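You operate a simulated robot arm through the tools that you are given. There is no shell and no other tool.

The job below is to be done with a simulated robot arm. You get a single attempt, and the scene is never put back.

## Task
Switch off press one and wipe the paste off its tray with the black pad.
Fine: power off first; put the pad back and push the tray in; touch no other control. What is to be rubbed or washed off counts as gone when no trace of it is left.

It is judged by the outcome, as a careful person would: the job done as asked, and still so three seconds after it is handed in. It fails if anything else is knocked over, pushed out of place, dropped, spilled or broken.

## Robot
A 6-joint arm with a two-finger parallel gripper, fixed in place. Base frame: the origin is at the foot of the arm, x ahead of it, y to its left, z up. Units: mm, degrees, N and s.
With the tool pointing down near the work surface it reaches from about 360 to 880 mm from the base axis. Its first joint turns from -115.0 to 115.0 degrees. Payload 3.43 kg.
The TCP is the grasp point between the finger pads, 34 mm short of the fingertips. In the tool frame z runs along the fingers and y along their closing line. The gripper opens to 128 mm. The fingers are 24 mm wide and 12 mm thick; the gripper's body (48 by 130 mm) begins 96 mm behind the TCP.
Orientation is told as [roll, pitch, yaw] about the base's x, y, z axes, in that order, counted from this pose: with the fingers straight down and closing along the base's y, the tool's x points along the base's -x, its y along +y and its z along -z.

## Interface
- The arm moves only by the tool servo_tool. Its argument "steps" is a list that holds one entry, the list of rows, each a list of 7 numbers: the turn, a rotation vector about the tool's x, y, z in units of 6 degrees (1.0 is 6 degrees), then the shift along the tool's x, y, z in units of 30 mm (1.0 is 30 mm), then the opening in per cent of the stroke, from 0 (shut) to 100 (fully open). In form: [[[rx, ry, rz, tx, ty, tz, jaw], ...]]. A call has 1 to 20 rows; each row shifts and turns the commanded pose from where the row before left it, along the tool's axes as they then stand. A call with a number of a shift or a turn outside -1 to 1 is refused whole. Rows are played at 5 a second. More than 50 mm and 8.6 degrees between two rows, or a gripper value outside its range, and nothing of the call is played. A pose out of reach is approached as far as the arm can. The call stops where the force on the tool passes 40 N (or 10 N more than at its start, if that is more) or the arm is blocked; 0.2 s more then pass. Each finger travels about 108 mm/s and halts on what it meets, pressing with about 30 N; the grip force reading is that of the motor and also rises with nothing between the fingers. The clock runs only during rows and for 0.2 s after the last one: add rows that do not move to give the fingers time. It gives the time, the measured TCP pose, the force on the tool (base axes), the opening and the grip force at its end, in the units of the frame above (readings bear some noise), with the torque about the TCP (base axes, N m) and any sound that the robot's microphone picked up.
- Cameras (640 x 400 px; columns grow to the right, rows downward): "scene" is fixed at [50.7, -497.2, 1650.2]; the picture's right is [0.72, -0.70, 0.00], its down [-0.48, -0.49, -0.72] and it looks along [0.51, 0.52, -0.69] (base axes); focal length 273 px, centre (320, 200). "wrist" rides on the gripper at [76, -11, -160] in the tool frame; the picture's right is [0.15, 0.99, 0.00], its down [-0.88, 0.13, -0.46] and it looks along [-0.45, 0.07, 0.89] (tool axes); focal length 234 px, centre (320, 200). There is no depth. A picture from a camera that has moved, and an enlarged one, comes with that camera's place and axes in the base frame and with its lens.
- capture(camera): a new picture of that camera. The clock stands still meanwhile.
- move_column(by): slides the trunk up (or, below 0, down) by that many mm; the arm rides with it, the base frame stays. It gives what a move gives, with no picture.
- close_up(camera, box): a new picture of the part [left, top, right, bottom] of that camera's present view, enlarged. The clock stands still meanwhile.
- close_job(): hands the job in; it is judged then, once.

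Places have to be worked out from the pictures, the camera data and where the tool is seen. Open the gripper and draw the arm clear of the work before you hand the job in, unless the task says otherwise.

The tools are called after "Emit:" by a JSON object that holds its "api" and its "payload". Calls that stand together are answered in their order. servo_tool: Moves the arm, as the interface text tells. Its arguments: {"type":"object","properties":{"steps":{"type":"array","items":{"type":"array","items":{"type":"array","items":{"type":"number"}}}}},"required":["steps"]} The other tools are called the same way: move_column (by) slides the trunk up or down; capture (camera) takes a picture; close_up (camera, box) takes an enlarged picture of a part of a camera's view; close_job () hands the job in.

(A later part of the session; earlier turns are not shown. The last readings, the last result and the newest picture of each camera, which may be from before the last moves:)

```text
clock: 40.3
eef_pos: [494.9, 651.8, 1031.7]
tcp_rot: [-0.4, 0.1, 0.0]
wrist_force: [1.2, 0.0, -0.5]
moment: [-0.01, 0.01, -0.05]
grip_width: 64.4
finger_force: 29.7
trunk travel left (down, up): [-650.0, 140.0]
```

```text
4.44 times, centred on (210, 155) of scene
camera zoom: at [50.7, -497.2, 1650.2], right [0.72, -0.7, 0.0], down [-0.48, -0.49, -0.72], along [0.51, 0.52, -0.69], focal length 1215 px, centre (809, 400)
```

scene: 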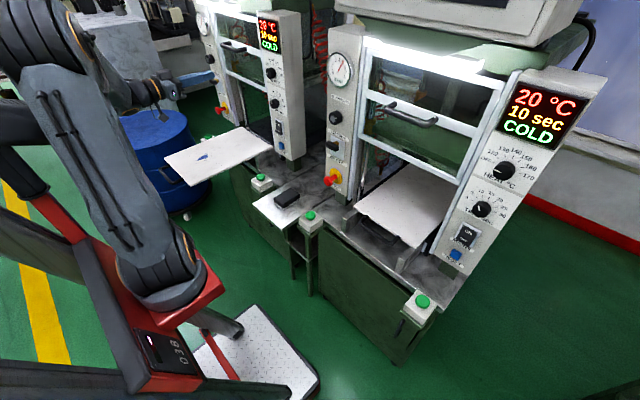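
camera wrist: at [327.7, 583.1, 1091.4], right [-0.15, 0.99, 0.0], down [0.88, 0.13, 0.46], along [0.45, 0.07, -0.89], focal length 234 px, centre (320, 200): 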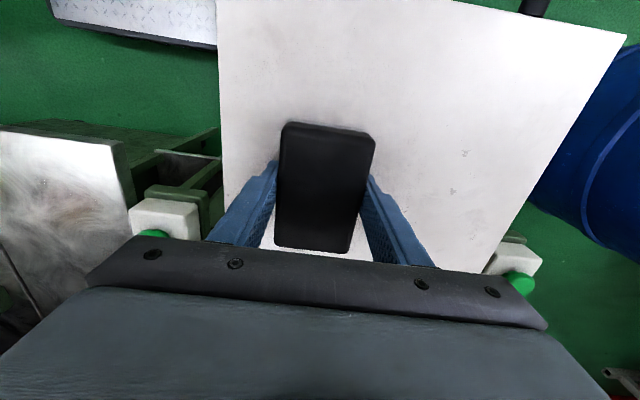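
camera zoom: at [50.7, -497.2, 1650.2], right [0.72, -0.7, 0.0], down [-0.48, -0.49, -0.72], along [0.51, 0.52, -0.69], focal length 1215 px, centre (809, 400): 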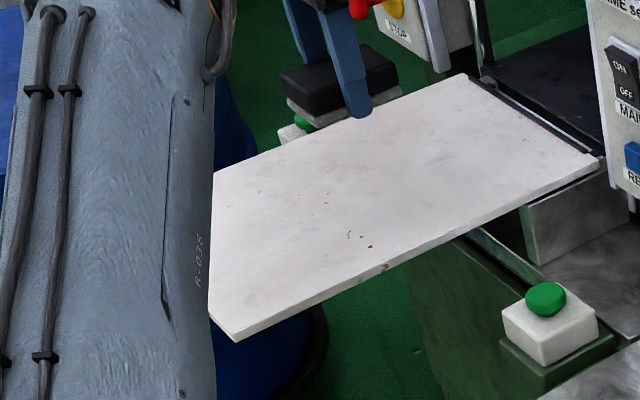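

No blue is visible now, only grey and brown wear chips that were there before. I'll zoom in further to confirm there are no faint traces.

Emit:
{"api": "close_up", "payload": {"camera": "wrist", "box": [260, 10, 360, 80]}}

Emit:
{"api": "close_up", "payload": {"camera": "wrist", "box": [280, 60, 420, 130]}}

Emit:
{"api": "close_up", "payload": {"camera": "wrist", "box": [340, 0, 440, 80]}}

Emit:
{"api": "close_up", "payload": {"camera": "scene", "box": [180, 135, 240, 175]}}

```text
5.71 times, centred on (310, 45) of wrist
camera zoom: at [418.5, 642.5, 1189.0], right [-0.15, 0.99, -0.01], down [0.88, 0.13, 0.45], along [0.45, 0.06, -0.89], focal length 1338 px, centre (377, 1086)
```

zoom: 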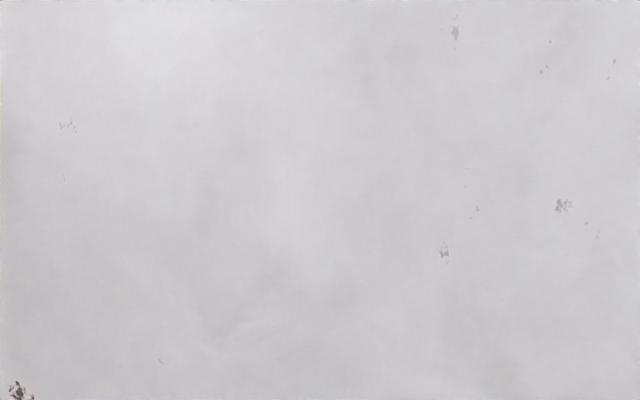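

```text
4.57 times, centred on (350, 95) of wrist
camera zoom: at [418.5, 642.5, 1189.0], right [-0.15, 0.99, -0.01], down [0.88, 0.13, 0.45], along [0.45, 0.06, -0.89], focal length 1070 px, centre (183, 680)
```

zoom: 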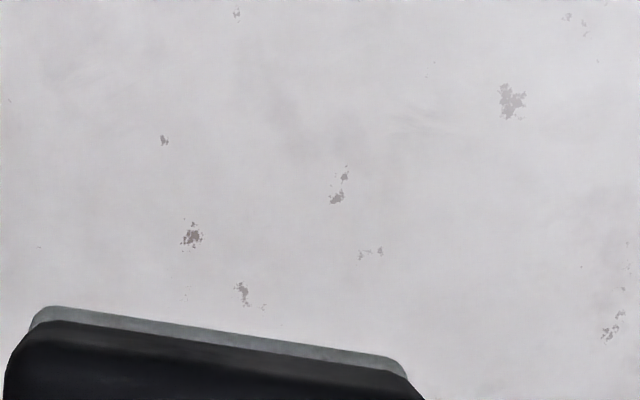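

```text
5.00 times, centred on (390, 40) of wrist
camera zoom: at [418.5, 642.5, 1189.0], right [-0.15, 0.99, -0.01], down [0.88, 0.13, 0.45], along [0.45, 0.06, -0.89], focal length 1171 px, centre (-30, 1000)
```

zoom: 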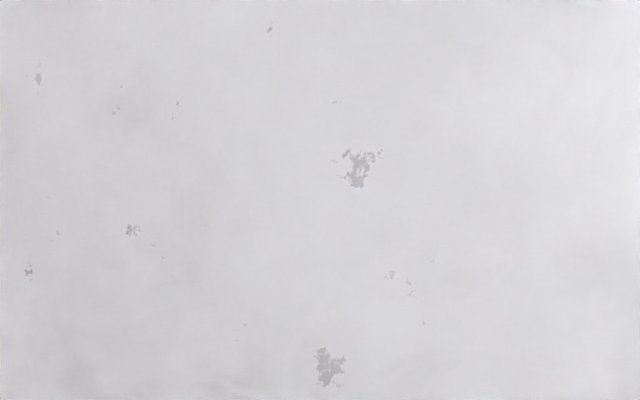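

```text
10.00 times, centred on (210, 155) of scene
camera zoom: at [50.7, -497.2, 1650.2], right [0.72, -0.7, 0.0], down [-0.48, -0.49, -0.72], along [0.51, 0.52, -0.69], focal length 2733 px, centre (1420, 650)
```

zoom: 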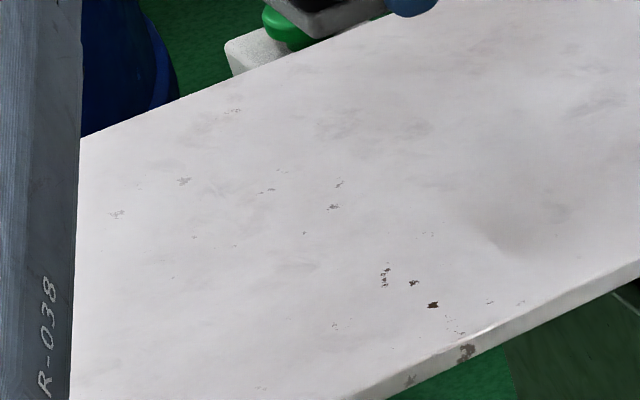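

The tray looks clean. To be sure no faint film is left I'll make one more light pass over the same area, correcting the small roll drift first.

Emit:
{"api": "servo_tool", "payload": {"steps": [[[-0.067, 0, 0, 0.8, -0.5, 0, 20], [0, 0, 0, 0.8, -0.5, 0, 20], [0, 0, 0, 0.8, -0.5, 0.6, 20], [0, 0, 0, 0.7, -0.4, 0.8, 20], [0, 0, 0, 0, 0, 0.9, 20], [0, 0, 0, 0, 0, 0.6, 20], [0, 0, 0, 0, 0, 0.2, 20], [0, 0, 0, 0, 0, 0.1, 20], [0, 0, 0, 0, 0, 0, 20]]]}}

```text
clock: 42.3
eef_pos: [402.7, 595.9, 937.0]
tcp_rot: [0.0, 0.1, 0.1]
wrist_force: [0.1, -0.2, -0.9]
moment: [0.0, -0.01, -0.01]
grip_width: 64.6
finger_force: 29.9
trunk travel left (down, up): [-650.0, 140.0]
```

The pad is just above the surface. I'll step down to light contact.

Emit:
{"api": "servo_tool", "payload": {"steps": [[[0, 0, 0, 0, 0, 0.05, 20], [0, 0, 0, 0, 0, 0.03, 20], [0, 0, 0, 0, 0, 0, 20]]]}}

```text
clock: 43.1
eef_pos: [401.4, 594.5, 933.5]
tcp_rot: [0.0, 0.0, 0.0]
wrist_force: [-0.5, -1.1, 1.2]
moment: [-0.03, -0.06, -0.02]
grip_width: 64.5
finger_force: 29.9
trunk travel left (down, up): [-650.0, 140.0]
```

The force is about 2 N, just touching. I'll add a millimetre while starting the +y stroke.

Emit:
{"api": "servo_tool", "payload": {"steps": [[[0, 0, 0, 0, 0.1, 0.03, 20], [0, 0, 0, 0, 0.2, 0, 20], [0, 0, 0, 0, 0.3, 0, 20], [0, 0, 0, 0, 0.3, 0, 20], [0, 0, 0, 0, 0.3, 0, 20], [0, 0, 0, 0, 0.3, 0, 20], [0, 0, 0, 0, 0.3, 0, 20], [0, 0, 0, 0, 0.3, 0, 20], [0, 0, 0, 0, 0.3, 0, 20], [0, 0, 0, 0, 0.3, 0, 20], [0, 0, 0, 0, 0.3, 0, 20], [0, 0, 0, 0, 0.3, 0, 20], [0, 0, 0, 0, 0.3, 0, 20], [0, 0, 0, 0, 0.3, 0, 20]]]}}

```text
clock: 46.1
eef_pos: [402.8, 712.4, 934.3]
tcp_rot: [0.0, 0.1, 0.0]
wrist_force: [0.1, -10.5, 16.8]
moment: [-1.02, -0.09, -0.02]
grip_width: 64.4
finger_force: 29.6
trunk travel left (down, up): [-650.0, 140.0]
```

That was a good stroke at about 17 N. I'll return in −y at slightly less pressure.

Emit:
{"api": "servo_tool", "payload": {"steps": [[[0, 0, 0, 0, -0.1, -0.02, 20], [0, 0, 0, 0, -0.2, 0, 20], [0, 0, 0, 0, -0.3, 0, 20], [0, 0, 0, 0, -0.3, 0, 20], [0, 0, 0, 0, -0.3, 0, 20], [0, 0, 0, 0, -0.3, 0, 20], [0, 0, 0, 0, -0.3, 0, 20], [0, 0, 0, 0, -0.3, 0, 20], [0, 0, 0, 0, -0.3, 0, 20], [0, 0, 0, 0, -0.3, 0, 20], [0, 0, 0, 0, -0.3, 0, 20], [0, 0, 0, 0, -0.3, 0, 20], [0, 0, 0, 0, -0.3, 0, 20]]]}}

Emit:
{"api": "servo_tool", "payload": {"steps": [[[0, 0, 0, 0, 0, -0.4, 20], [0, 0, 0, -0.5, 0, -0.9, 20], [0, 0, 0, -0.9, 0, -0.9, 20], [0, 0, 0, -0.9, 0, -0.9, 20], [0, 0, 0, -0.9, 0, 0, 20], [0, 0, 0, 0, 0, 0, 20]]]}}

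Emit:
{"api": "close_up", "payload": {"camera": "wrist", "box": [180, 0, 560, 200]}}

Emit:
{"api": "close_up", "payload": {"camera": "scene", "box": [150, 60, 330, 200]}}

```text
clock: 48.9
eef_pos: [402.6, 603.2, 934.5]
tcp_rot: [0.0, 0.1, 0.0]
wrist_force: [-1.0, 4.7, 13.4]
moment: [0.18, -0.19, 0.19]
grip_width: 64.6
finger_force: 29.8
trunk travel left (down, up): [-650.0, 140.0]
```

```text
clock: 50.3
eef_pos: [499.7, 605.3, 1027.2]
tcp_rot: [0.1, 0.1, 0.0]
wrist_force: [-0.1, 0.6, -0.9]
moment: [-0.03, 0.01, -0.02]
grip_width: 64.3
finger_force: 29.9
trunk travel left (down, up): [-650.0, 140.0]
```

```text
1.68 times, centred on (370, 100) of wrist
camera zoom: at [422.9, 593.2, 1184.4], right [-0.15, 0.99, 0.0], down [0.88, 0.13, 0.45], along [0.45, 0.07, -0.89], focal length 394 px, centre (236, 368)
```

zoom: 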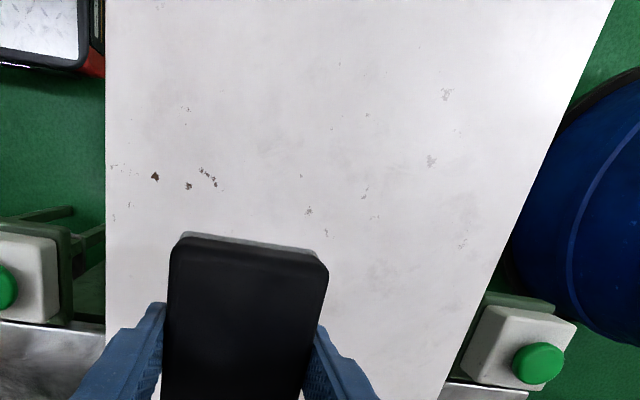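

```text
2.86 times, centred on (240, 130) of scene
camera zoom: at [50.7, -497.2, 1650.2], right [0.72, -0.7, 0.0], down [-0.48, -0.49, -0.72], along [0.51, 0.52, -0.69], focal length 781 px, centre (549, 400)
```

zoom: 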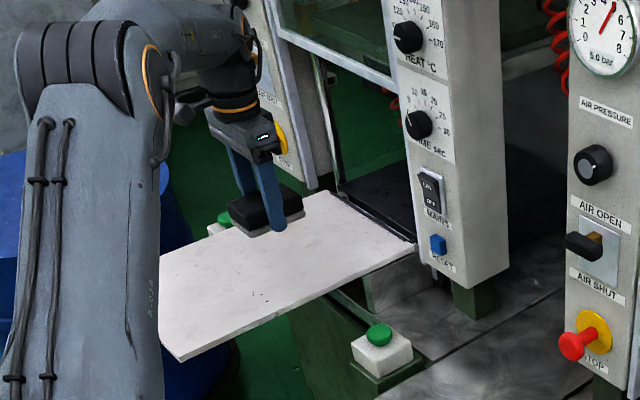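

The tray is clean. Now I'll carry the pad back over its place on the middle table.

Emit:
{"api": "servo_tool", "payload": {"steps": [[[0, 0, 0, -0.139, -0.896, 0, 20], [0, 0, 0, -0.139, -0.896, 0, 20], [0, 0, 0, -0.139, -0.896, 0, 20], [0, 0, 0, -0.139, -0.896, 0, 20], [0, 0, 0, -0.139, -0.896, 0, 20], [0, 0, 0, -0.139, -0.896, 0, 20], [0, 0, 0, -0.139, -0.896, 0, 20], [0, 0, 0, -0.139, -0.896, 0, 20], [0, 0, 0, -0.139, -0.896, 0, 20], [0, 0, 0, -0.139, -0.896, 0, 20], [0, 0, 0, -0.139, -0.896, 0, 20], [0, 0, 0, -0.139, -0.896, 0, 20], [0, 0, 0, -0.139, -0.896, 0, 20], [0, 0, -0.3, -0.139, -0.896, 0, 20], [0, 0, 0, 0, 0, 0, 20]]]}}

```text
clock: 53.5
eef_pos: [559.4, 228.8, 1028.1]
tcp_rot: [0.0, 0.2, 1.8]
wrist_force: [0.4, -0.6, -0.4]
moment: [0.01, 0.0, -0.01]
grip_width: 64.5
finger_force: 30.5
trunk travel left (down, up): [-650.0, 140.0]
```

The tool is over home at (559, 229). I'll lower to just above the table.

Emit:
{"api": "servo_tool", "payload": {"steps": [[[0, 0, 0, 0.03, 0, 1, 20], [0, 0, 0, 0, 0, 1, 20], [0, 0, 0, 0, 0, 1, 20], [0, 0, 0, 0, 0, 1, 20], [0, 0, 0, 0, 0, 1, 20], [0, 0, 0, 0, 0, 0.8, 20], [0, 0, 0, 0, 0, 0.3, 20], [0, 0, 0, 0, 0, 0.1, 20], [0, 0, 0, 0, 0, 0, 20]]]}}

Emit:
{"api": "servo_tool", "payload": {"steps": [[[0, 0, 0, 0, 0, 0.05, 20], [0, 0, 0, 0, 0, 0, 20]]]}}

Emit:
{"api": "capture", "payload": {"camera": "wrist"}}

Emit:
{"api": "close_up", "payload": {"camera": "scene", "box": [240, 140, 340, 240]}}

```text
clock: 55.5
eef_pos: [555.9, 229.5, 839.3]
tcp_rot: [0.0, 0.1, 1.8]
wrist_force: [-0.5, -0.2, -1.9]
moment: [-0.01, -0.02, 0.02]
grip_width: 64.7
finger_force: 29.7
trunk travel left (down, up): [-650.0, 140.0]
```

```text
clock: 56.1
eef_pos: [556.4, 228.6, 837.7]
tcp_rot: [0.0, 0.1, 1.8]
wrist_force: [-0.1, 1.4, -1.1]
moment: [-0.02, -0.03, 0.0]
grip_width: 64.5
finger_force: 29.9
trunk travel left (down, up): [-650.0, 140.0]
```

```text
taken
camera wrist: at [480.0, 214.9, 995.9], right [-0.18, 0.98, 0.0], down [0.88, 0.16, 0.45], along [0.45, 0.08, -0.89], focal length 234 px, centre (320, 200)
```

wrist: 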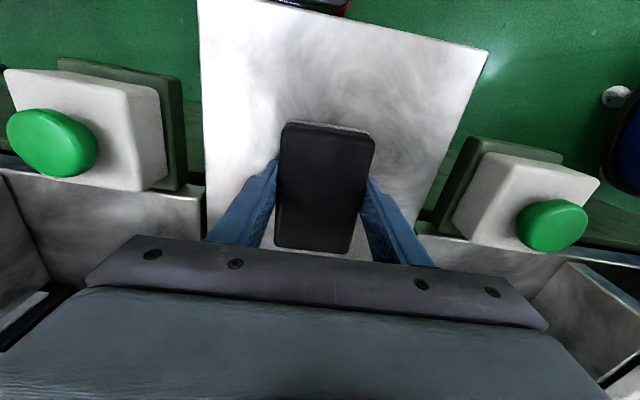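

```text
4.00 times, centred on (290, 190) of scene
camera zoom: at [50.7, -497.2, 1650.2], right [0.72, -0.7, 0.0], down [-0.48, -0.49, -0.72], along [0.51, 0.52, -0.69], focal length 1093 px, centre (440, 240)
```

zoom: 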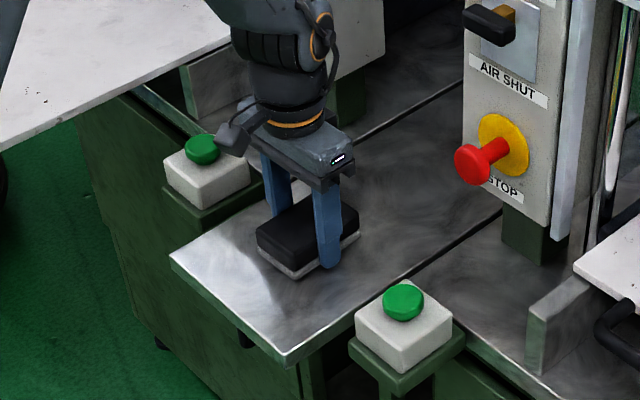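

The pad sits within a millimetre or two of its original spot. I'll lower the last bit until it touches.

Emit:
{"api": "servo_tool", "payload": {"steps": [[[0, 0, 0, -0.04, 0, 0.04, 20], [0, 0, 0, 0, 0, 0, 20]]]}}

Emit:
{"api": "servo_tool", "payload": {"steps": [[[0, 0, 0, 0, 0, 0.04, 20], [0, 0, 0, 0, 0, 0, 20]]]}}

```text
clock: 56.7
eef_pos: [559.1, 229.3, 835.9]
tcp_rot: [0.0, 0.1, 1.8]
wrist_force: [-0.4, -0.4, -1.3]
moment: [0.02, -0.01, 0.02]
grip_width: 64.3
finger_force: 30.5
trunk travel left (down, up): [-650.0, 140.0]
```

```text
clock: 57.3
eef_pos: [556.9, 228.8, 835.0]
tcp_rot: [-0.1, 0.1, 1.8]
wrist_force: [-0.4, 0.1, -1.7]
moment: [-0.01, 0.01, 0.0]
grip_width: 64.6
finger_force: 29.6
trunk travel left (down, up): [-650.0, 140.0]
```

There's still no load. I'll keep stepping down 1 mm at a time.

Emit:
{"api": "servo_tool", "payload": {"steps": [[[0, 0, 0, 0, 0, 0.035, 20], [0, 0, 0, 0, 0, 0, 20]]]}}

Emit:
{"api": "servo_tool", "payload": {"steps": [[[0, 0, 0, 0, 0, 0.03, 20], [0, 0, 0, 0, 0, 0, 20]]]}}

```text
clock: 57.9
eef_pos: [558.3, 227.9, 834.6]
tcp_rot: [0.0, 0.1, 1.8]
wrist_force: [0.3, 0.7, -0.4]
moment: [0.01, 0.01, -0.03]
grip_width: 64.4
finger_force: 30.0
trunk travel left (down, up): [-650.0, 140.0]
```

```text
clock: 58.5
eef_pos: [556.3, 229.0, 833.6]
tcp_rot: [0.0, 0.0, 1.8]
wrist_force: [1.9, -1.1, 3.4]
moment: [-0.23, 0.01, 0.05]
grip_width: 64.6
finger_force: 29.8
trunk travel left (down, up): [-650.0, 140.0]
```

The pad is resting on the table with about 4 N of contact. I'll open the fingers, lift straight up and check the pad.

Emit:
{"api": "servo_tool", "payload": {"steps": [[[0, 0, 0, 0, 0, 0, 60], [0, 0, 0, 0, 0, 0, 90], [0, 0, 0, 0, 0, 0, 90], [0, 0, 0, 0, 0, -0.5, 90], [0, 0, 0, 0, 0, -0.9, 90], [0, 0, 0, 0, 0, -1, 90], [0, 0, 0, 0, 0, -1, 90], [0, 0, 0, 0, 0, -1, 90], [0, 0, 0, 0, 0, -1, 90], [0, 0, 0, 0, 0, -1, 90], [0, 0, 0.3, 0, 0, -1, 90], [0, 0, 0, 0, 0, 0, 90]]]}}

Emit:
{"api": "capture", "payload": {"camera": "wrist"}}

Emit:
{"api": "close_up", "payload": {"camera": "scene", "box": [245, 165, 325, 235]}}

```text
clock: 61.1
eef_pos: [554.9, 229.4, 1053.9]
tcp_rot: [0.0, 0.1, 0.0]
wrist_force: [-0.2, -0.6, 0.8]
moment: [0.0, 0.02, 0.03]
grip_width: 115.1
finger_force: 0.2
trunk travel left (down, up): [-650.0, 140.0]
```

```text
taken
camera wrist: at [479.9, 217.3, 1212.2], right [-0.15, 0.99, 0.0], down [0.88, 0.13, 0.45], along [0.45, 0.07, -0.89], focal length 234 px, centre (320, 200)
```

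wrist: 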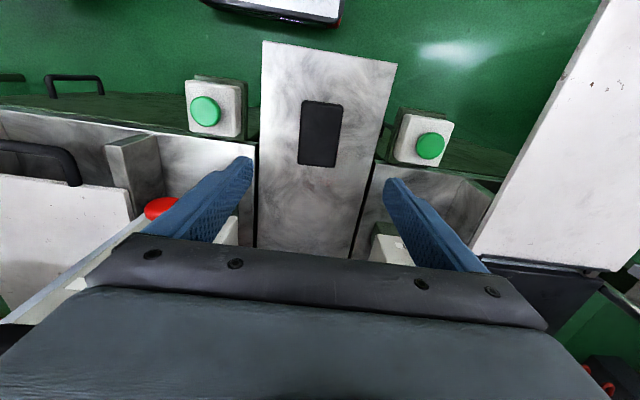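

```text
5.71 times, centred on (285, 200) of scene
camera zoom: at [50.7, -497.2, 1650.2], right [0.72, -0.7, 0.0], down [-0.48, -0.49, -0.72], along [0.51, 0.52, -0.69], focal length 1562 px, centre (520, 200)
```

zoom: 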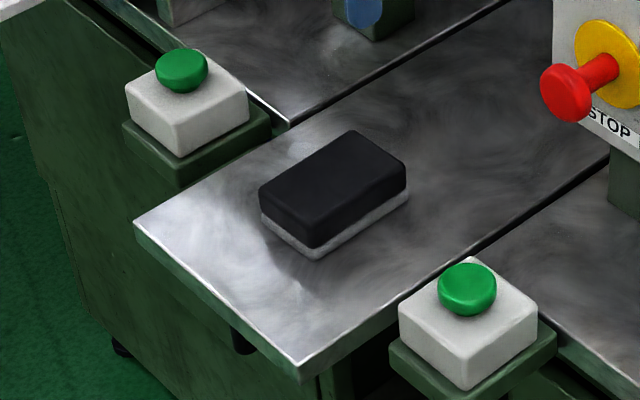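

The pad is back exactly where it was. Next is the tray: its handle bar is near (215, 655, ~888). I'll rise and carry the empty gripper round to in front of the handle, closing the fingers.

Emit:
{"api": "servo_tool", "payload": {"steps": [[[0, 0, 0, 0.9, 0.947, -0.213, 90], [0, 0, 0, 0.9, 0.947, -0.213, 90], [0, 0, 0, 0.9, 0.947, -0.213, 90], [0, 0, 0, 0.9, 0.947, -0.213, 90], [0, 0, 0, 0.9, 0.947, -0.213, 90], [0, 0, 0, 0.9, 0.947, -0.213, 90], [0, 0, 0, 0.9, 0.947, -0.213, 90], [0, 0, 0, 0.9, 0.947, -0.213, 90], [0, 0, 0, 0.9, 0.947, -0.213, 90], [0, 0, 0, 0.9, 0.947, -0.213, 90], [0, 0, 0, 0.9, 0.947, -0.213, 90], [0, 0, 0, 0.9, 0.947, -0.213, 90], [0, 0, 0, 0.9, 0.947, -0.213, 90], [0, 0, 0, 0.9, 0.947, -0.213, 90], [0, 0, 0, 0.9, 0.947, -0.213, 90], [0, 0, 0, 0, 0, 0, 90]]]}}

Emit:
{"api": "capture", "payload": {"camera": "wrist"}}

Emit:
{"api": "capture", "payload": {"camera": "scene"}}

```text
clock: 64.7
eef_pos: [206.1, 640.1, 1154.0]
tcp_rot: [-0.1, 0.2, -5.0]
wrist_force: [0.0, 0.8, 0.9]
moment: [-0.02, 0.0, -0.01]
grip_width: 115.4
finger_force: 0.1
trunk travel left (down, up): [-650.0, 140.0]
stopped in row 16: the arm was blocked; the commanded pose is now the measured one
```

```text
taken
camera wrist: at [129.7, 635.4, 1311.0], right [-0.06, 1.0, 0.0], down [0.89, 0.05, 0.45], along [0.45, 0.03, -0.89], focal length 234 px, centre (320, 200)
```

wrist: 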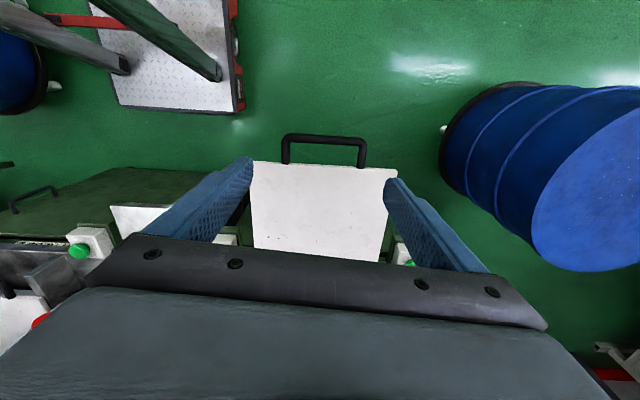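

```text
taken
```

scene: 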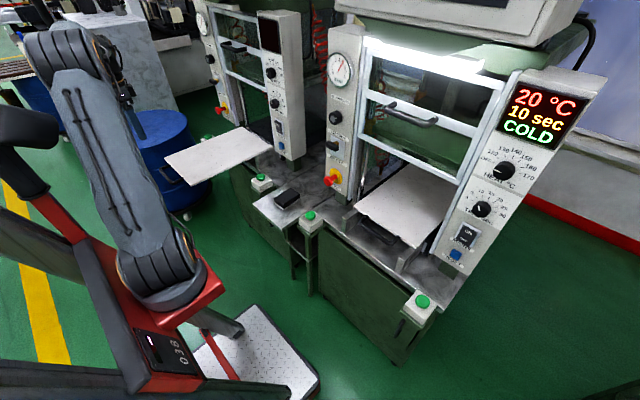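

The arm stopped at a joint limit at (206, 640) with a −5° yaw and touched nothing. The handle is in view, so I'll zoom in to measure its loop.

Emit:
{"api": "close_up", "payload": {"camera": "wrist", "box": [240, 120, 410, 210]}}

Emit:
{"api": "close_up", "payload": {"camera": "scene", "box": [150, 120, 250, 200]}}

```text
3.76 times, centred on (325, 165) of wrist
camera zoom: at [129.7, 635.4, 1311.0], right [-0.06, 1.0, 0.0], down [0.89, 0.05, 0.45], along [0.45, 0.03, -0.89], focal length 882 px, centre (301, 332)
```

zoom: 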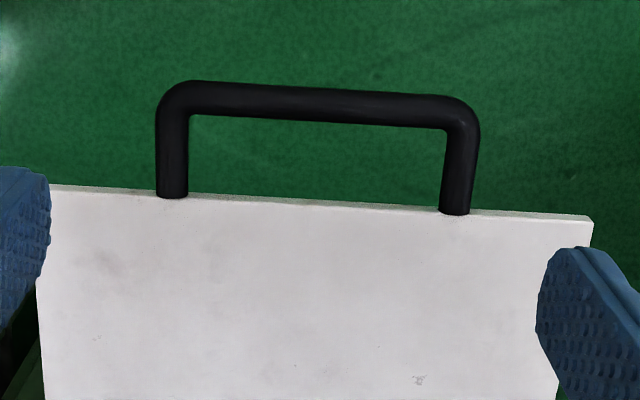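

```text
5.00 times, centred on (200, 160) of scene
camera zoom: at [50.7, -497.2, 1650.2], right [0.72, -0.7, 0.0], down [-0.48, -0.49, -0.72], along [0.51, 0.52, -0.69], focal length 1366 px, centre (920, 400)
```

zoom: 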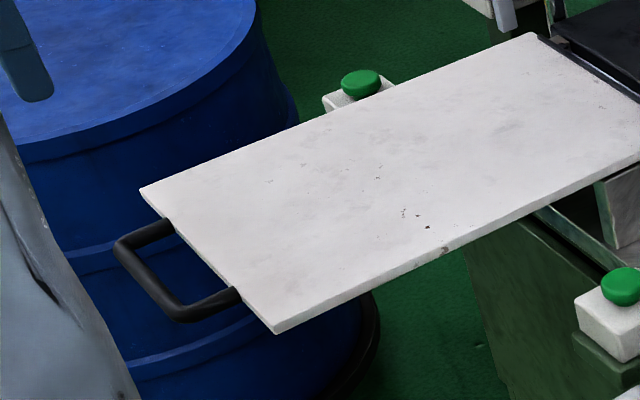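

The handle loop's inner gap runs from x≈232 to the tray edge at 270, with its middle at y≈652. The 24 mm closed fingers fit in it, so I can push directly on the tray's front edge. I'll close the fingers, square up, and come down above the gap.

Emit:
{"api": "servo_tool", "payload": {"steps": [[[0, 0, 0, -0.74, 0.15, 0, 60], [0, 0, 0, -0.74, 0.15, 0, 30], [0, 0, -0.83, 0, 0, 0.3, 0], [0, 0, 0, 0, 0, 0.9, 0], [0, 0, 0, 0, 0, 0.9, 0], [0, 0, 0, 0, 0, 0.9, 0], [0, 0, 0, 0, 0, 0.9, 0], [0, 0, 0, 0, 0, 0.9, 0], [0, 0, 0, 0, 0, 0.3, 0], [0, 0, 0, 0, 0, 0, 0]]]}}

Emit:
{"api": "capture", "payload": {"camera": "wrist"}}

Emit:
{"api": "close_up", "payload": {"camera": "scene", "box": [130, 80, 250, 200]}}

```text
clock: 66.9
eef_pos: [246.4, 647.5, 997.7]
tcp_rot: [-0.2, 0.1, 0.5]
wrist_force: [0.1, 0.1, -0.2]
moment: [0.02, -0.02, 0.05]
grip_width: 0.0
finger_force: 29.6
trunk travel left (down, up): [-650.0, 140.0]
```

```text
taken
camera wrist: at [171.2, 635.2, 1155.4], right [-0.15, 0.99, 0.0], down [0.88, 0.14, 0.45], along [0.45, 0.07, -0.89], focal length 234 px, centre (320, 200)
```

wrist: 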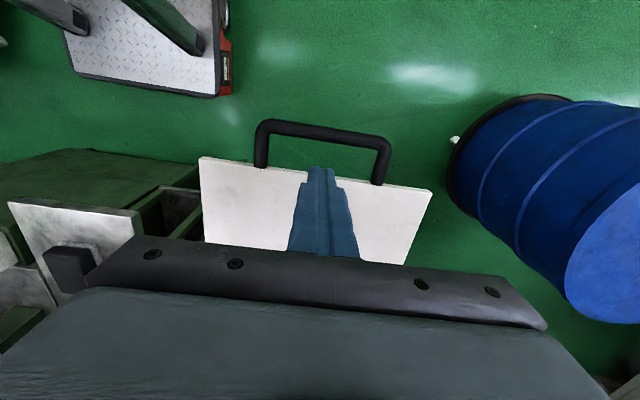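

```text
3.33 times, centred on (190, 140) of scene
camera zoom: at [50.7, -497.2, 1650.2], right [0.72, -0.7, 0.0], down [-0.48, -0.49, -0.72], along [0.51, 0.52, -0.69], focal length 911 px, centre (753, 400)
```

zoom: 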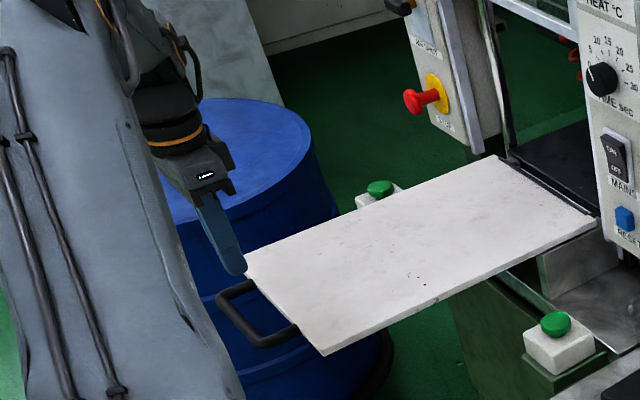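

The view from here agrees, with the gap centre at x≈250. I'll nudge forward 3 mm, lower until the tips are just above the bar, and verify.

Emit:
{"api": "servo_tool", "payload": {"steps": [[[0, 0, 0, -0.1, 0, 0.5, 0], [0, 0, 0, 0, 0, 0.8, 0], [0, 0, 0, 0, 0, 0.5, 0], [0, 0, 0, 0, 0, 0.1, 0], [0, 0, 0, 0, 0, 0, 0]]]}}

Emit:
{"api": "close_up", "payload": {"camera": "wrist", "box": [220, 80, 420, 220]}}

Emit:
{"api": "close_up", "payload": {"camera": "scene", "box": [150, 130, 220, 200]}}

```text
clock: 68.1
eef_pos: [249.4, 646.4, 942.7]
tcp_rot: [-0.2, 0.1, 0.4]
wrist_force: [0.0, -0.3, 0.4]
moment: [0.02, 0.0, -0.03]
grip_width: 0.0
finger_force: 29.8
trunk travel left (down, up): [-650.0, 140.0]
```

```text
2.86 times, centred on (320, 150) of wrist
camera zoom: at [174.0, 635.0, 1099.4], right [-0.15, 0.99, 0.0], down [0.88, 0.14, 0.45], along [0.45, 0.07, -0.89], focal length 669 px, centre (320, 343)
```

zoom: 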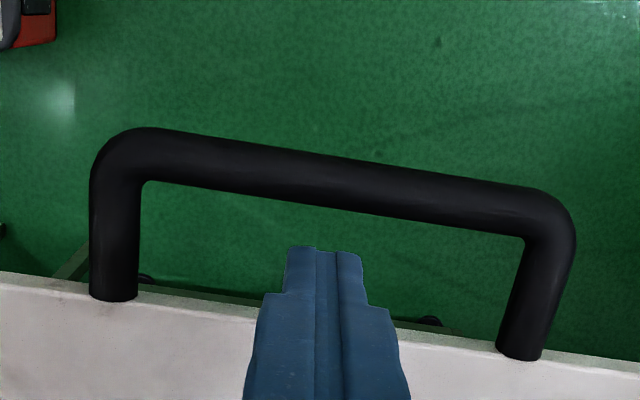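

```text
5.71 times, centred on (185, 165) of scene
camera zoom: at [50.7, -497.2, 1650.2], right [0.72, -0.7, 0.0], down [-0.48, -0.49, -0.72], along [0.51, 0.52, -0.69], focal length 1562 px, centre (1091, 400)
```

zoom: 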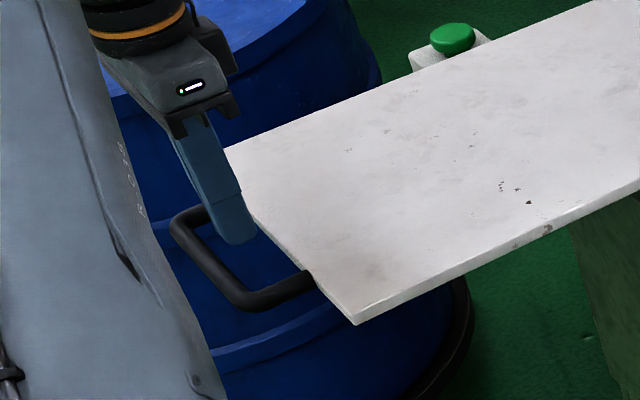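

The finger spans x≈238–262, inside the 230–270 gap. I'll lower it into the loop.

Emit:
{"api": "servo_tool", "payload": {"steps": [[[0, 0, 0, 0, 0, 0.3, 0], [0, 0, 0, 0, 0, 0.3, 0], [0, 0, 0, 0, 0, 0.3, 0], [0, 0, 0, 0, 0, 0.3, 0], [0, 0, 0, 0, 0, 0, 0]]]}}

Emit:
{"api": "close_up", "payload": {"camera": "scene", "box": [150, 130, 220, 200]}}

```text
clock: 69.3
eef_pos: [248.3, 646.8, 905.1]
tcp_rot: [-0.2, 0.1, 0.5]
wrist_force: [-0.5, -1.0, -0.4]
moment: [0.02, 0.0, 0.01]
grip_width: 0.1
finger_force: 30.2
trunk travel left (down, up): [-650.0, 140.0]
```

```text
5.71 times, centred on (185, 165) of scene
camera zoom: at [50.7, -497.2, 1650.2], right [0.72, -0.7, 0.0], down [-0.48, -0.49, -0.72], along [0.51, 0.52, -0.69], focal length 1562 px, centre (1091, 400)
```

zoom: 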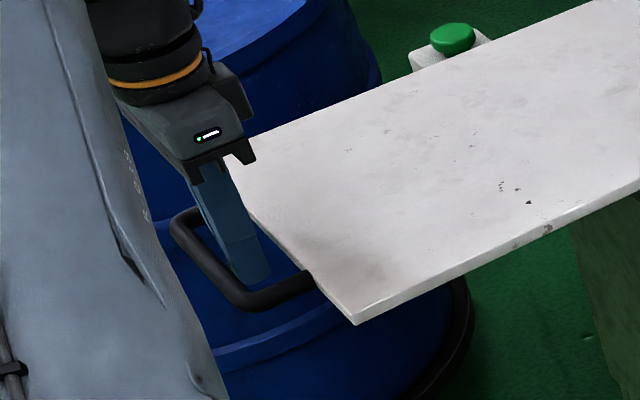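

The finger is inside the loop. I'll push the tray's front edge in +x, gently at first.

Emit:
{"api": "servo_tool", "payload": {"steps": [[[0, 0, 0, -0.25, 0, 0, 0], [0, 0, 0, -0.2, 0, 0, 0], [0, 0, 0, -0.3, 0, 0, 0], [0, 0, 0, -0.4, 0, 0, 0], [0, 0, 0, -0.5, 0, 0, 0], [0, 0, 0, -0.5, 0, 0, 0]]]}}

Emit:
{"api": "close_up", "payload": {"camera": "scene", "box": [150, 80, 330, 200]}}

```text
clock: 70.7
eef_pos: [313.6, 648.0, 905.9]
tcp_rot: [-0.2, 0.0, 0.6]
wrist_force: [-0.5, -0.9, 0.5]
moment: [-0.02, -0.03, 0.02]
grip_width: 0.0
finger_force: 29.9
trunk travel left (down, up): [-650.0, 140.0]
```

```text
3.33 times, centred on (240, 140) of scene
camera zoom: at [50.7, -497.2, 1650.2], right [0.72, -0.7, 0.0], down [-0.48, -0.49, -0.72], along [0.51, 0.52, -0.69], focal length 911 px, centre (587, 400)
```

zoom: 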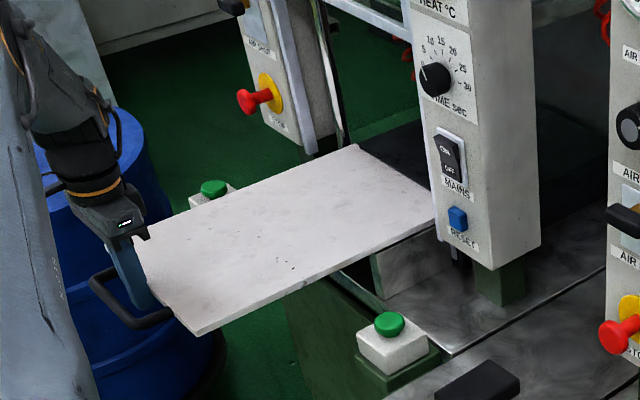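

The tray slides in freely. I'll keep pushing to x≈560 and then check.

Emit:
{"api": "servo_tool", "payload": {"steps": [[[0, 0, 0, -0.5, 0, 0, 0], [0, 0, 0, -0.5, 0, 0, 0], [0, 0, 0, -0.5, 0, 0, 0], [0, 0, 0, -0.5, 0, 0, 0], [0, 0, 0, -0.5, 0, 0, 0], [0, 0, 0, -0.5, 0, 0, 0], [0, 0, 0, -0.5, 0, 0, 0], [0, 0, 0, -0.5, 0, 0, 0], [0, 0, 0, -0.5, 0, 0, 0], [0, 0, 0, -0.5, 0, 0, 0], [0, 0, 0, -0.5, 0, 0, 0], [0, 0, 0, -0.5, 0, 0, 0], [0, 0, 0, -0.5, 0, 0, 0], [0, 0, 0, -0.4, 0, 0, 0], [0, 0, 0, -0.3, 0, 0, 0]]]}}

Emit:
{"api": "close_up", "payload": {"camera": "scene", "box": [150, 50, 330, 200]}}

Emit:
{"api": "capture", "payload": {"camera": "wrist"}}

```text
clock: 73.9
eef_pos: [530.1, 647.9, 906.7]
tcp_rot: [-0.2, 0.1, 0.6]
wrist_force: [-0.4, 0.7, 0.2]
moment: [-0.02, 0.02, -0.01]
grip_width: 0.0
finger_force: 30.3
trunk travel left (down, up): [-650.0, 140.0]
```

```text
2.67 times, centred on (240, 125) of scene
camera zoom: at [50.7, -497.2, 1650.2], right [0.72, -0.7, 0.0], down [-0.48, -0.49, -0.72], along [0.51, 0.52, -0.69], focal length 729 px, centre (533, 400)
```

zoom: 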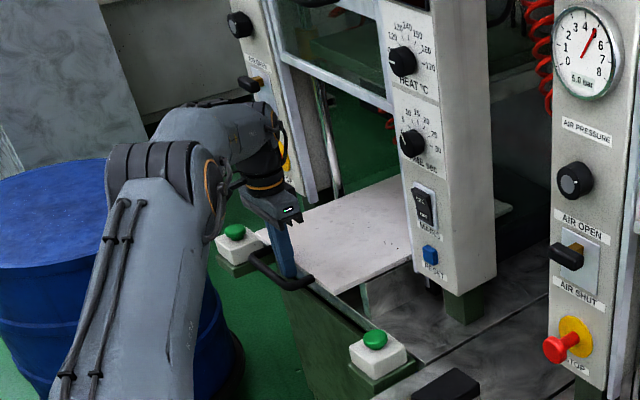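

```text
taken
camera wrist: at [453.2, 636.0, 1062.8], right [-0.15, 0.99, 0.0], down [0.88, 0.14, 0.45], along [0.45, 0.07, -0.89], focal length 234 px, centre (320, 200)
```

wrist: 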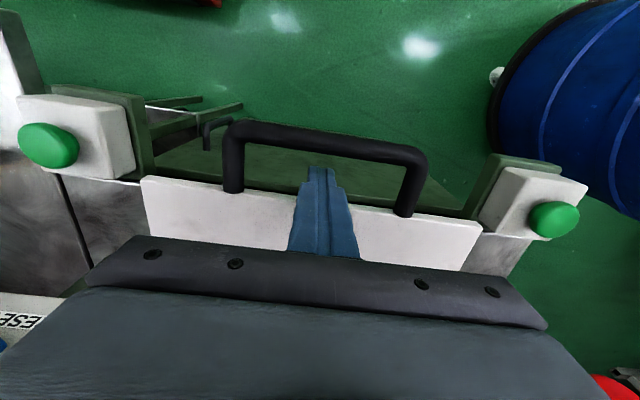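

The front edge is at about x 542, and press two's tray front is near 677, so about 135 mm remain. I'll push another 45 mm with the tool vertical before changing to a tilted tool for the rest.

Emit:
{"api": "servo_tool", "payload": {"steps": [[[0, 0, 0, -0.3, 0, 0, 0], [0, 0, 0, -0.4, 0, 0, 0], [0, 0, 0, -0.4, 0, 0, 0], [0, 0, 0, -0.4, 0, 0, 0], [0, 0, 0, 0, 0, 0, 0]]]}}

Emit:
{"api": "capture", "payload": {"camera": "wrist"}}

Emit:
{"api": "close_up", "payload": {"camera": "scene", "box": [150, 0, 330, 200]}}

```text
clock: 75.1
eef_pos: [574.1, 650.8, 902.8]
tcp_rot: [-0.2, 0.1, 0.5]
wrist_force: [0.7, -0.3, -0.7]
moment: [0.0, -0.02, 0.02]
grip_width: 0.1
finger_force: 29.9
trunk travel left (down, up): [-650.0, 140.0]
```

```text
taken
camera wrist: at [498.0, 637.4, 1061.2], right [-0.15, 0.99, 0.0], down [0.88, 0.14, 0.45], along [0.45, 0.07, -0.89], focal length 234 px, centre (320, 200)
```

wrist: 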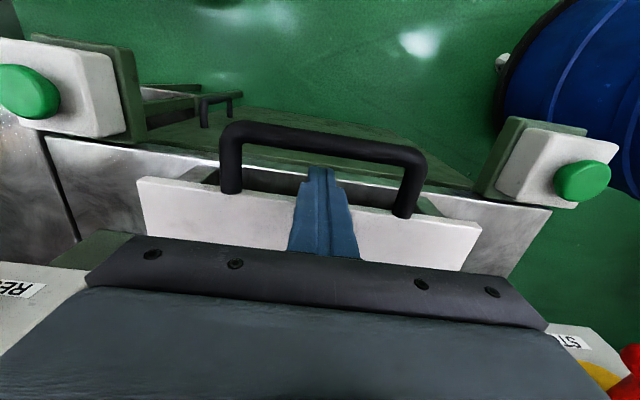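

```text
2.00 times, centred on (240, 100) of scene
camera zoom: at [50.7, -497.2, 1650.2], right [0.72, -0.7, 0.0], down [-0.48, -0.49, -0.72], along [0.51, 0.52, -0.69], focal length 547 px, centre (480, 400)
```

zoom: 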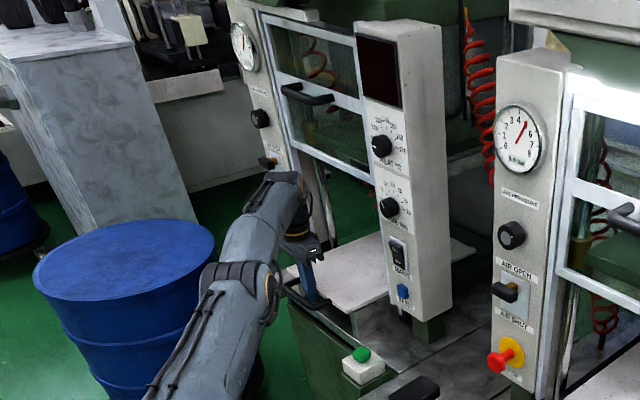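

The tray is about 85 mm short of fully in. I'll lift out of the loop, back off, and tilt the tool forward by 66° to push on the handle bar for the remaining distance.

Emit:
{"api": "servo_tool", "payload": {"steps": [[[0, 0, 0, 0.1, 0, -0.1, 0], [0, 0, 0, 0, 0, -0.8, 0], [0, 0, 0, 0, 0, -1, 0], [0, 0, 0, 0, 0, -1, 0], [0, 0, 0, 0, 0, -1, 0], [0, 0, 0, 0.9, 0, 0, 0], [0, 0, 0, 0.95, 0, 0, 0], [0, 0, 0, 0.95, 0, 0, 0], [0, 0, 0, 0.95, 0, 0, 0], [0, 0, 0, 0.95, 0, 0, 0], [0, 0, 0, 0.95, 0, 0, 0], [0, 0, 0, 0, 0, 0, 0]]]}}

Emit:
{"api": "servo_tool", "payload": {"steps": [[[0, -1, 0, 0, 0, 0, 0], [0, -1, 0, 0, 0, 0, 0], [0, -1, 0, 0, 0, 0, 0], [0, -1, 0, 0, 0, 0, 0], [0, -1, 0, 0, 0, 0, 0], [0, -1, 0, 0, 0, 0, 0], [0, -1, 0, 0, 0, 0, 0], [0, -1, 0, 0, 0, 0, 0], [0, -1, 0, 0, 0, 0, 0], [0, -1, 0, 0, 0, 0, 0], [0, -1, 0, 0, 0, 0, 0], [0, 0, 0, 0, 0, 0, 0]]]}}

Emit:
{"api": "capture", "payload": {"camera": "wrist"}}

Emit:
{"api": "capture", "payload": {"camera": "scene"}}

```text
clock: 77.7
eef_pos: [447.2, 716.1, 1036.7]
tcp_rot: [-0.4, 0.2, 0.5]
wrist_force: [-0.5, -0.2, -0.4]
moment: [-0.01, -0.02, 0.01]
grip_width: 0.0
finger_force: 29.9
out of reach, approached as far as the arm can: row 4, 6, 7, 8, 9, 10, 11
trunk travel left (down, up): [-650.0, 140.0]
```

```text
clock: 80.3
eef_pos: [487.3, 814.1, 1051.6]
tcp_rot: [-0.6, -65.9, 0.9]
wrist_force: [0.9, 0.4, 0.6]
moment: [0.03, 0.02, 0.02]
grip_width: 0.1
finger_force: 30.2
out of reach, approached as far as the arm can: row 1, 2, 3, 4, 5, 6, 7, 8, 9, 10, 11
trunk travel left (down, up): [-650.0, 140.0]
```

```text
taken
camera wrist: at [309.2, 800.0, 1046.5], right [-0.07, 0.99, -0.14], down [-0.06, 0.13, 0.99], along [1.0, 0.07, 0.05], focal length 234 px, centre (320, 200)
```

wrist: 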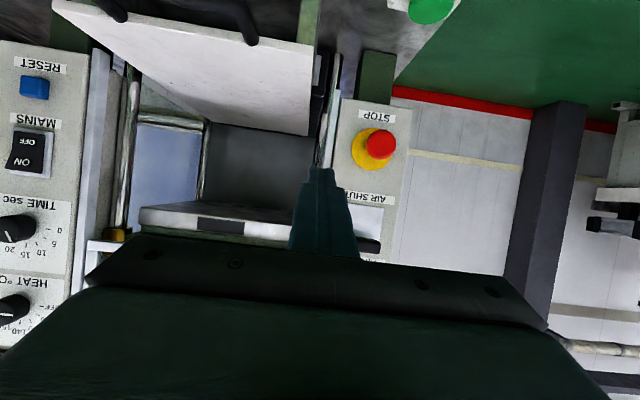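

```text
taken
```

scene: 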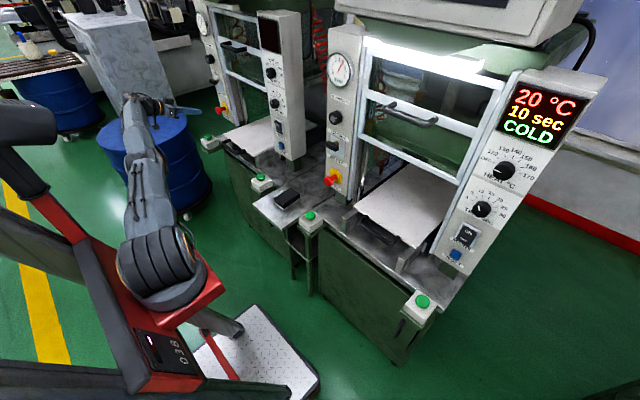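

While backing off the arm got stretched nearly straight, and its IK drifted to (487, 814). It's still clear of everything. I'll test a small move back in −y to see how the commanded pose responds.

Emit:
{"api": "servo_tool", "payload": {"steps": [[[0, 0, 0, 0, -0.3, 0, 0], [0, 0, 0, 0, -0.3, 0, 0]]]}}

```text
clock: 80.9
eef_pos: [491.6, 810.7, 1051.9]
tcp_rot: [-0.6, -65.9, 0.9]
wrist_force: [0.2, -0.2, 0.4]
moment: [0.03, -0.01, -0.02]
grip_width: 0.0
finger_force: 29.9
out of reach, approached as far as the arm can: row 1, 2
trunk travel left (down, up): [-650.0, 140.0]
```

The arm seems to sit right at full stretch, with the shoulder at about z 1100. I'll command larger inward steps toward the base to bend the elbow again.

Emit:
{"api": "servo_tool", "payload": {"steps": [[[0, 0, 0, 0.23, -1, -0.52, 0], [0, 0, 0, 0.23, -1, -0.52, 0], [0, 0, 0, 0.23, -1, -0.52, 0]]]}}

```text
clock: 81.7
eef_pos: [475.1, 815.2, 1053.9]
tcp_rot: [-0.6, -65.9, 0.9]
wrist_force: [0.6, 0.7, -0.2]
moment: [0.02, -0.02, -0.02]
grip_width: 0.1
finger_force: 30.1
out of reach, approached as far as the arm can: row 1, 2, 3
trunk travel left (down, up): [-650.0, 140.0]
```

I'll play a zero-motion row to see whether the commanded pose lags behind or has been reset.

Emit:
{"api": "servo_tool", "payload": {"steps": [[[0, 0, 0, 0, 0, 0, 0], [0, 0, 0, 0, 0, 0, 0]]]}}

Emit:
{"api": "close_up", "payload": {"camera": "scene", "box": [60, 60, 260, 330]}}

```text
clock: 82.3
eef_pos: [475.2, 815.8, 1055.5]
tcp_rot: [-0.6, -65.9, 0.9]
wrist_force: [0.5, 0.6, -0.5]
moment: [-0.02, 0.04, -0.02]
grip_width: 0.0
finger_force: 30.3
trunk travel left (down, up): [-650.0, 140.0]
```

```text
1.48 times, centred on (160, 195) of scene
camera zoom: at [50.7, -497.2, 1650.2], right [0.72, -0.7, 0.0], down [-0.48, -0.49, -0.72], along [0.51, 0.52, -0.69], focal length 405 px, centre (557, 207)
```

zoom: 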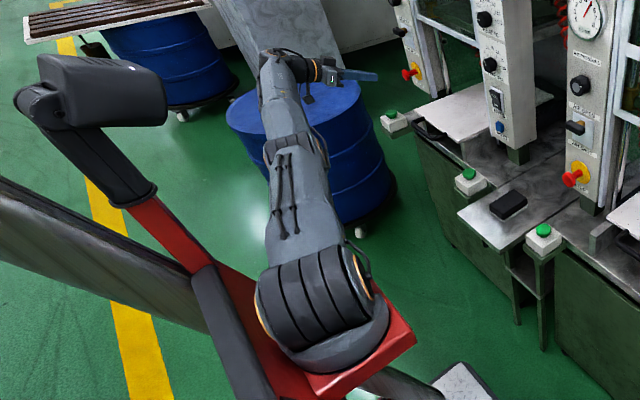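

The command resets to the reached pose each time, and the arm is exactly straight, so purely radial moves are singular. Moving down and inward together should flex the elbow, and there's about 150 mm of free space below.

Emit:
{"api": "servo_tool", "payload": {"steps": [[[0, 0, 0, 0.83, -0.5, 0.19, 0], [0, 0, 0, 0.83, -0.5, 0.19, 0]]]}}

```text
clock: 82.9
eef_pos: [472.6, 815.9, 1004.2]
tcp_rot: [-0.5, -65.9, 0.8]
wrist_force: [-0.2, 0.5, 0.1]
moment: [-0.01, 0.03, 0.02]
grip_width: 0.0
finger_force: 29.3
out of reach, approached as far as the arm can: row 1, 2
trunk travel left (down, up): [-650.0, 140.0]
```

The tool went down 50 mm. Now I'll try a purely inward step to see whether the elbow has been freed.

Emit:
{"api": "servo_tool", "payload": {"steps": [[[0, 0, 0, 0.15, -0.7, -0.34, 0], [0, 0, 0, 0.15, -0.7, -0.34, 0]]]}}

```text
clock: 83.5
eef_pos: [461.9, 819.4, 1001.7]
tcp_rot: [-0.6, -65.9, 0.9]
wrist_force: [1.2, 0.7, 0.9]
moment: [0.0, 0.0, -0.01]
grip_width: 0.2
finger_force: 30.2
out of reach, approached as far as the arm can: row 1, 2
trunk travel left (down, up): [-650.0, 140.0]
```

It's still sliding on the reach sphere. I'll combine small roll turns about the tool axis, which make the wrist and elbow joints share motion, with slight inward and downward steps.

Emit:
{"api": "servo_tool", "payload": {"steps": [[[0, 0, -1, 0.2, -0.15, 0.0, 0], [0, 0, -1, 0.2, -0.15, 0.0, 0], [0, 0, -1, 0.2, -0.15, 0.0, 0], [0, 0, -1, 0.2, -0.1, 0.0, 0]]]}}

```text
clock: 84.5
eef_pos: [458.9, 818.4, 981.4]
tcp_rot: [-42.7, -56.2, 48.2]
wrist_force: [0.2, 0.1, 0.5]
moment: [0.04, 0.0, 0.03]
grip_width: 0.0
finger_force: 30.2
out of reach, approached as far as the arm can: row 1, 2, 3, 4
trunk travel left (down, up): [-650.0, 140.0]
```

The roll was accepted and the tool axis is unchanged. I'll test an inward step again from this configuration.

Emit:
{"api": "servo_tool", "payload": {"steps": [[[0, 0, 0, 0.34, -0.53, -0.21, 0], [0, 0, 0, 0.34, -0.53, -0.21, 0]]]}}

```text
clock: 85.1
eef_pos: [452.1, 820.9, 978.8]
tcp_rot: [-42.5, -56.3, 48.1]
wrist_force: [-0.8, -0.6, 0.1]
moment: [0.02, -0.02, 0.02]
grip_width: 0.3
finger_force: 29.6
out of reach, approached as far as the arm can: row 1, 2
trunk travel left (down, up): [-650.0, 140.0]
```

It's still on the sphere. Repeated, accurately radial pulls should make the elbow bend grow, so I'll command six 30 mm rows straight along the arm's line. The path inward is free air.

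Emit:
{"api": "servo_tool", "payload": {"steps": [[[0, 0, 0, 0.49, -0.84, -0.24, 0], [0, 0, 0, 0.49, -0.84, -0.24, 0], [0, 0, 0, 0.49, -0.84, -0.24, 0], [0, 0, 0, 0.49, -0.84, -0.24, 0], [0, 0, 0, 0.49, -0.84, -0.24, 0], [0, 0, 0, 0.49, -0.84, -0.24, 0]]]}}

```text
clock: 86.5
eef_pos: [455.3, 820.2, 979.6]
tcp_rot: [-42.5, -56.3, 48.1]
wrist_force: [-0.3, 0.0, -0.6]
moment: [-0.03, 0.0, -0.01]
grip_width: 0.1
finger_force: 30.2
out of reach, approached as far as the arm can: row 1, 2, 3, 4, 5, 6
trunk travel left (down, up): [-650.0, 140.0]
```

Analysis: at full stretch only a pitch change in the arm's own plane makes the elbow share motion, since vertical moves and rolls don't. So I'll rotate the tool about the horizontal axis normal to the arm plane while pulling inward.

Emit:
{"api": "servo_tool", "payload": {"steps": [[[0.253, 0.398, -0.882, 0.41, -0.36, -0.04, 0], [0.253, 0.398, -0.882, 0.41, -0.36, -0.04, 0], [0.253, 0.398, -0.882, 0.41, -0.36, -0.04, 0], [0.253, 0.398, -0.882, 0.41, -0.36, -0.04, 0]]]}}

```text
clock: 87.5
eef_pos: [440.4, 774.1, 963.7]
tcp_rot: [-55.5, -34.0, 57.6]
wrist_force: [0.9, 0.0, 0.2]
moment: [-0.01, -0.01, 0.0]
grip_width: 0.1
finger_force: 29.7
out of reach, approached as far as the arm can: row 1, 2, 3, 4
trunk travel left (down, up): [-650.0, 140.0]
```

The wrist has come in about 5 mm, so the elbow is beginning to flex. Now I'll pull inward along the arm line.

Emit:
{"api": "servo_tool", "payload": {"steps": [[[0, 0, 0, 0.79, -0.61, -0.06, 0], [0, 0, 0, 0.79, -0.61, -0.06, 0], [0, 0, 0, 0.79, -0.61, -0.06, 0]]]}}

```text
clock: 88.3
eef_pos: [441.2, 774.3, 963.7]
tcp_rot: [-55.4, -34.0, 57.5]
wrist_force: [0.2, 0.1, 0.0]
moment: [0.0, -0.01, 0.02]
grip_width: 0.0
finger_force: 30.3
out of reach, approached as far as the arm can: row 1, 2, 3
trunk travel left (down, up): [-650.0, 140.0]
```

There's no radial movement at all. I'll look at the arm's actual posture before choosing another way.

Emit:
{"api": "close_up", "payload": {"camera": "scene", "box": [80, 60, 240, 320]}}

Emit:
{"api": "capture", "payload": {"camera": "wrist"}}

```text
1.54 times, centred on (160, 190) of scene
camera zoom: at [50.7, -497.2, 1650.2], right [0.72, -0.7, 0.0], down [-0.48, -0.49, -0.72], along [0.51, 0.52, -0.69], focal length 420 px, centre (566, 215)
```

zoom: 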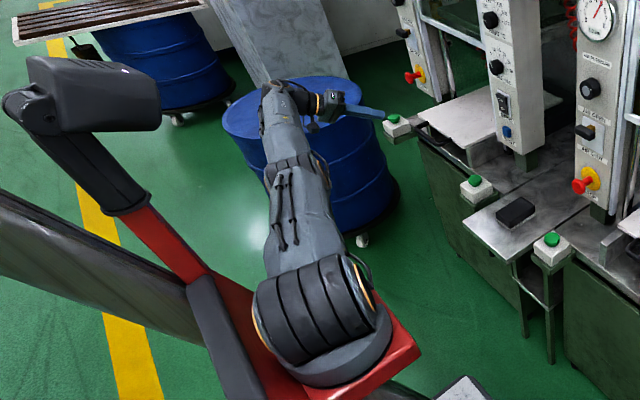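

```text
taken
camera wrist: at [270.7, 741.5, 1002.2], right [-0.29, 0.58, -0.76], down [-0.03, 0.79, 0.62], along [0.96, 0.2, -0.21], focal length 234 px, centre (320, 200)
```

wrist: 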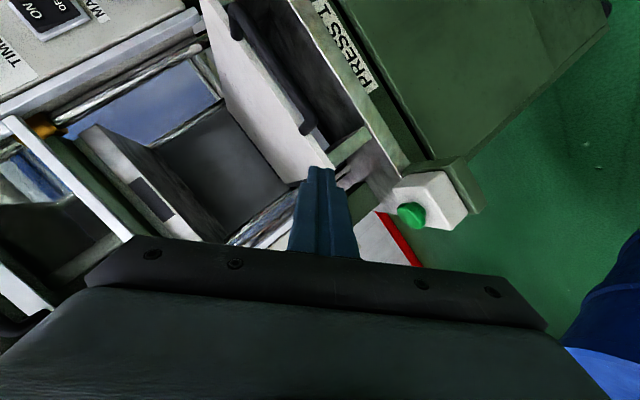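

The cabinet label reads "PRESS 1", which confirms the right machine. Pitching down didn't flex the elbow, so I'll try the opposite in-plane pitch with a slight inward pull.

Emit:
{"api": "servo_tool", "payload": {"steps": [[[-0.25, -0.4, 0.882, -0.11, 0.03, -0.01, 0], [-0.25, -0.4, 0.882, -0.11, 0.03, -0.01, 0], [-0.25, -0.4, 0.882, -0.11, 0.03, -0.01, 0], [-0.25, -0.4, 0.882, -0.11, 0.03, -0.01, 0]]]}}

```text
clock: 89.3
eef_pos: [450.8, 819.8, 971.7]
tcp_rot: [-42.6, -56.4, 48.1]
wrist_force: [0.4, 0.9, 0.2]
moment: [0.04, 0.02, -0.01]
grip_width: 0.0
finger_force: 29.5
out of reach, approached as far as the arm can: row 1, 2, 3, 4
trunk travel left (down, up): [-650.0, 140.0]
```

The wrist is still on the sphere. Near full stretch a few mm inward needs a big elbow swing in one row, so I'll try tiny inward increments that grow gradually.

Emit:
{"api": "servo_tool", "payload": {"steps": [[[0, 0, 0, 0.0045, -0.0086, -0.0026, 0], [0, 0, 0, 0.0045, -0.0086, -0.0026, 0], [0, 0, 0, 0.009, -0.017, -0.005, 0], [0, 0, 0, 0.013, -0.026, -0.008, 0], [0, 0, 0, 0.02, -0.04, -0.012, 0], [0, 0, 0, 0.03, -0.057, -0.017, 0], [0, 0, 0, 0.045, -0.086, -0.026, 0], [0, 0, 0, 0.06, -0.11, -0.034, 0], [0, 0, 0, 0.08, -0.15, -0.045, 0], [0, 0, 0, 0.1, -0.19, -0.057, 0]]]}}

```text
clock: 91.5
eef_pos: [450.8, 819.2, 970.2]
tcp_rot: [-42.7, -56.3, 48.0]
wrist_force: [0.4, 0.4, -0.8]
moment: [0.0, 0.02, -0.02]
grip_width: 0.1
finger_force: 29.9
out of reach, approached as far as the arm can: row 4, 7, 8, 9, 10
trunk travel left (down, up): [-650.0, 140.0]
```

There's no response within tolerance. I'll use the strongest in-plane pitch per row combined with a strong inward pull.

Emit:
{"api": "servo_tool", "payload": {"steps": [[[0.3, 0.48, -1, 0.83, -0.96, -0.2, 0], [0.3, 0.48, -1, 0.83, -0.96, -0.2, 0], [0.3, 0.48, -1, 0.83, -0.96, -0.2, 0]]]}}

```text
clock: 92.3
eef_pos: [437.2, 779.6, 959.7]
tcp_rot: [-54.2, -37.0, 56.1]
wrist_force: [-0.1, -0.2, -0.1]
moment: [-0.01, -0.02, 0.01]
grip_width: 0.1
finger_force: 29.8
out of reach, approached as far as the arm can: row 1, 2, 3
trunk travel left (down, up): [-650.0, 140.0]
```

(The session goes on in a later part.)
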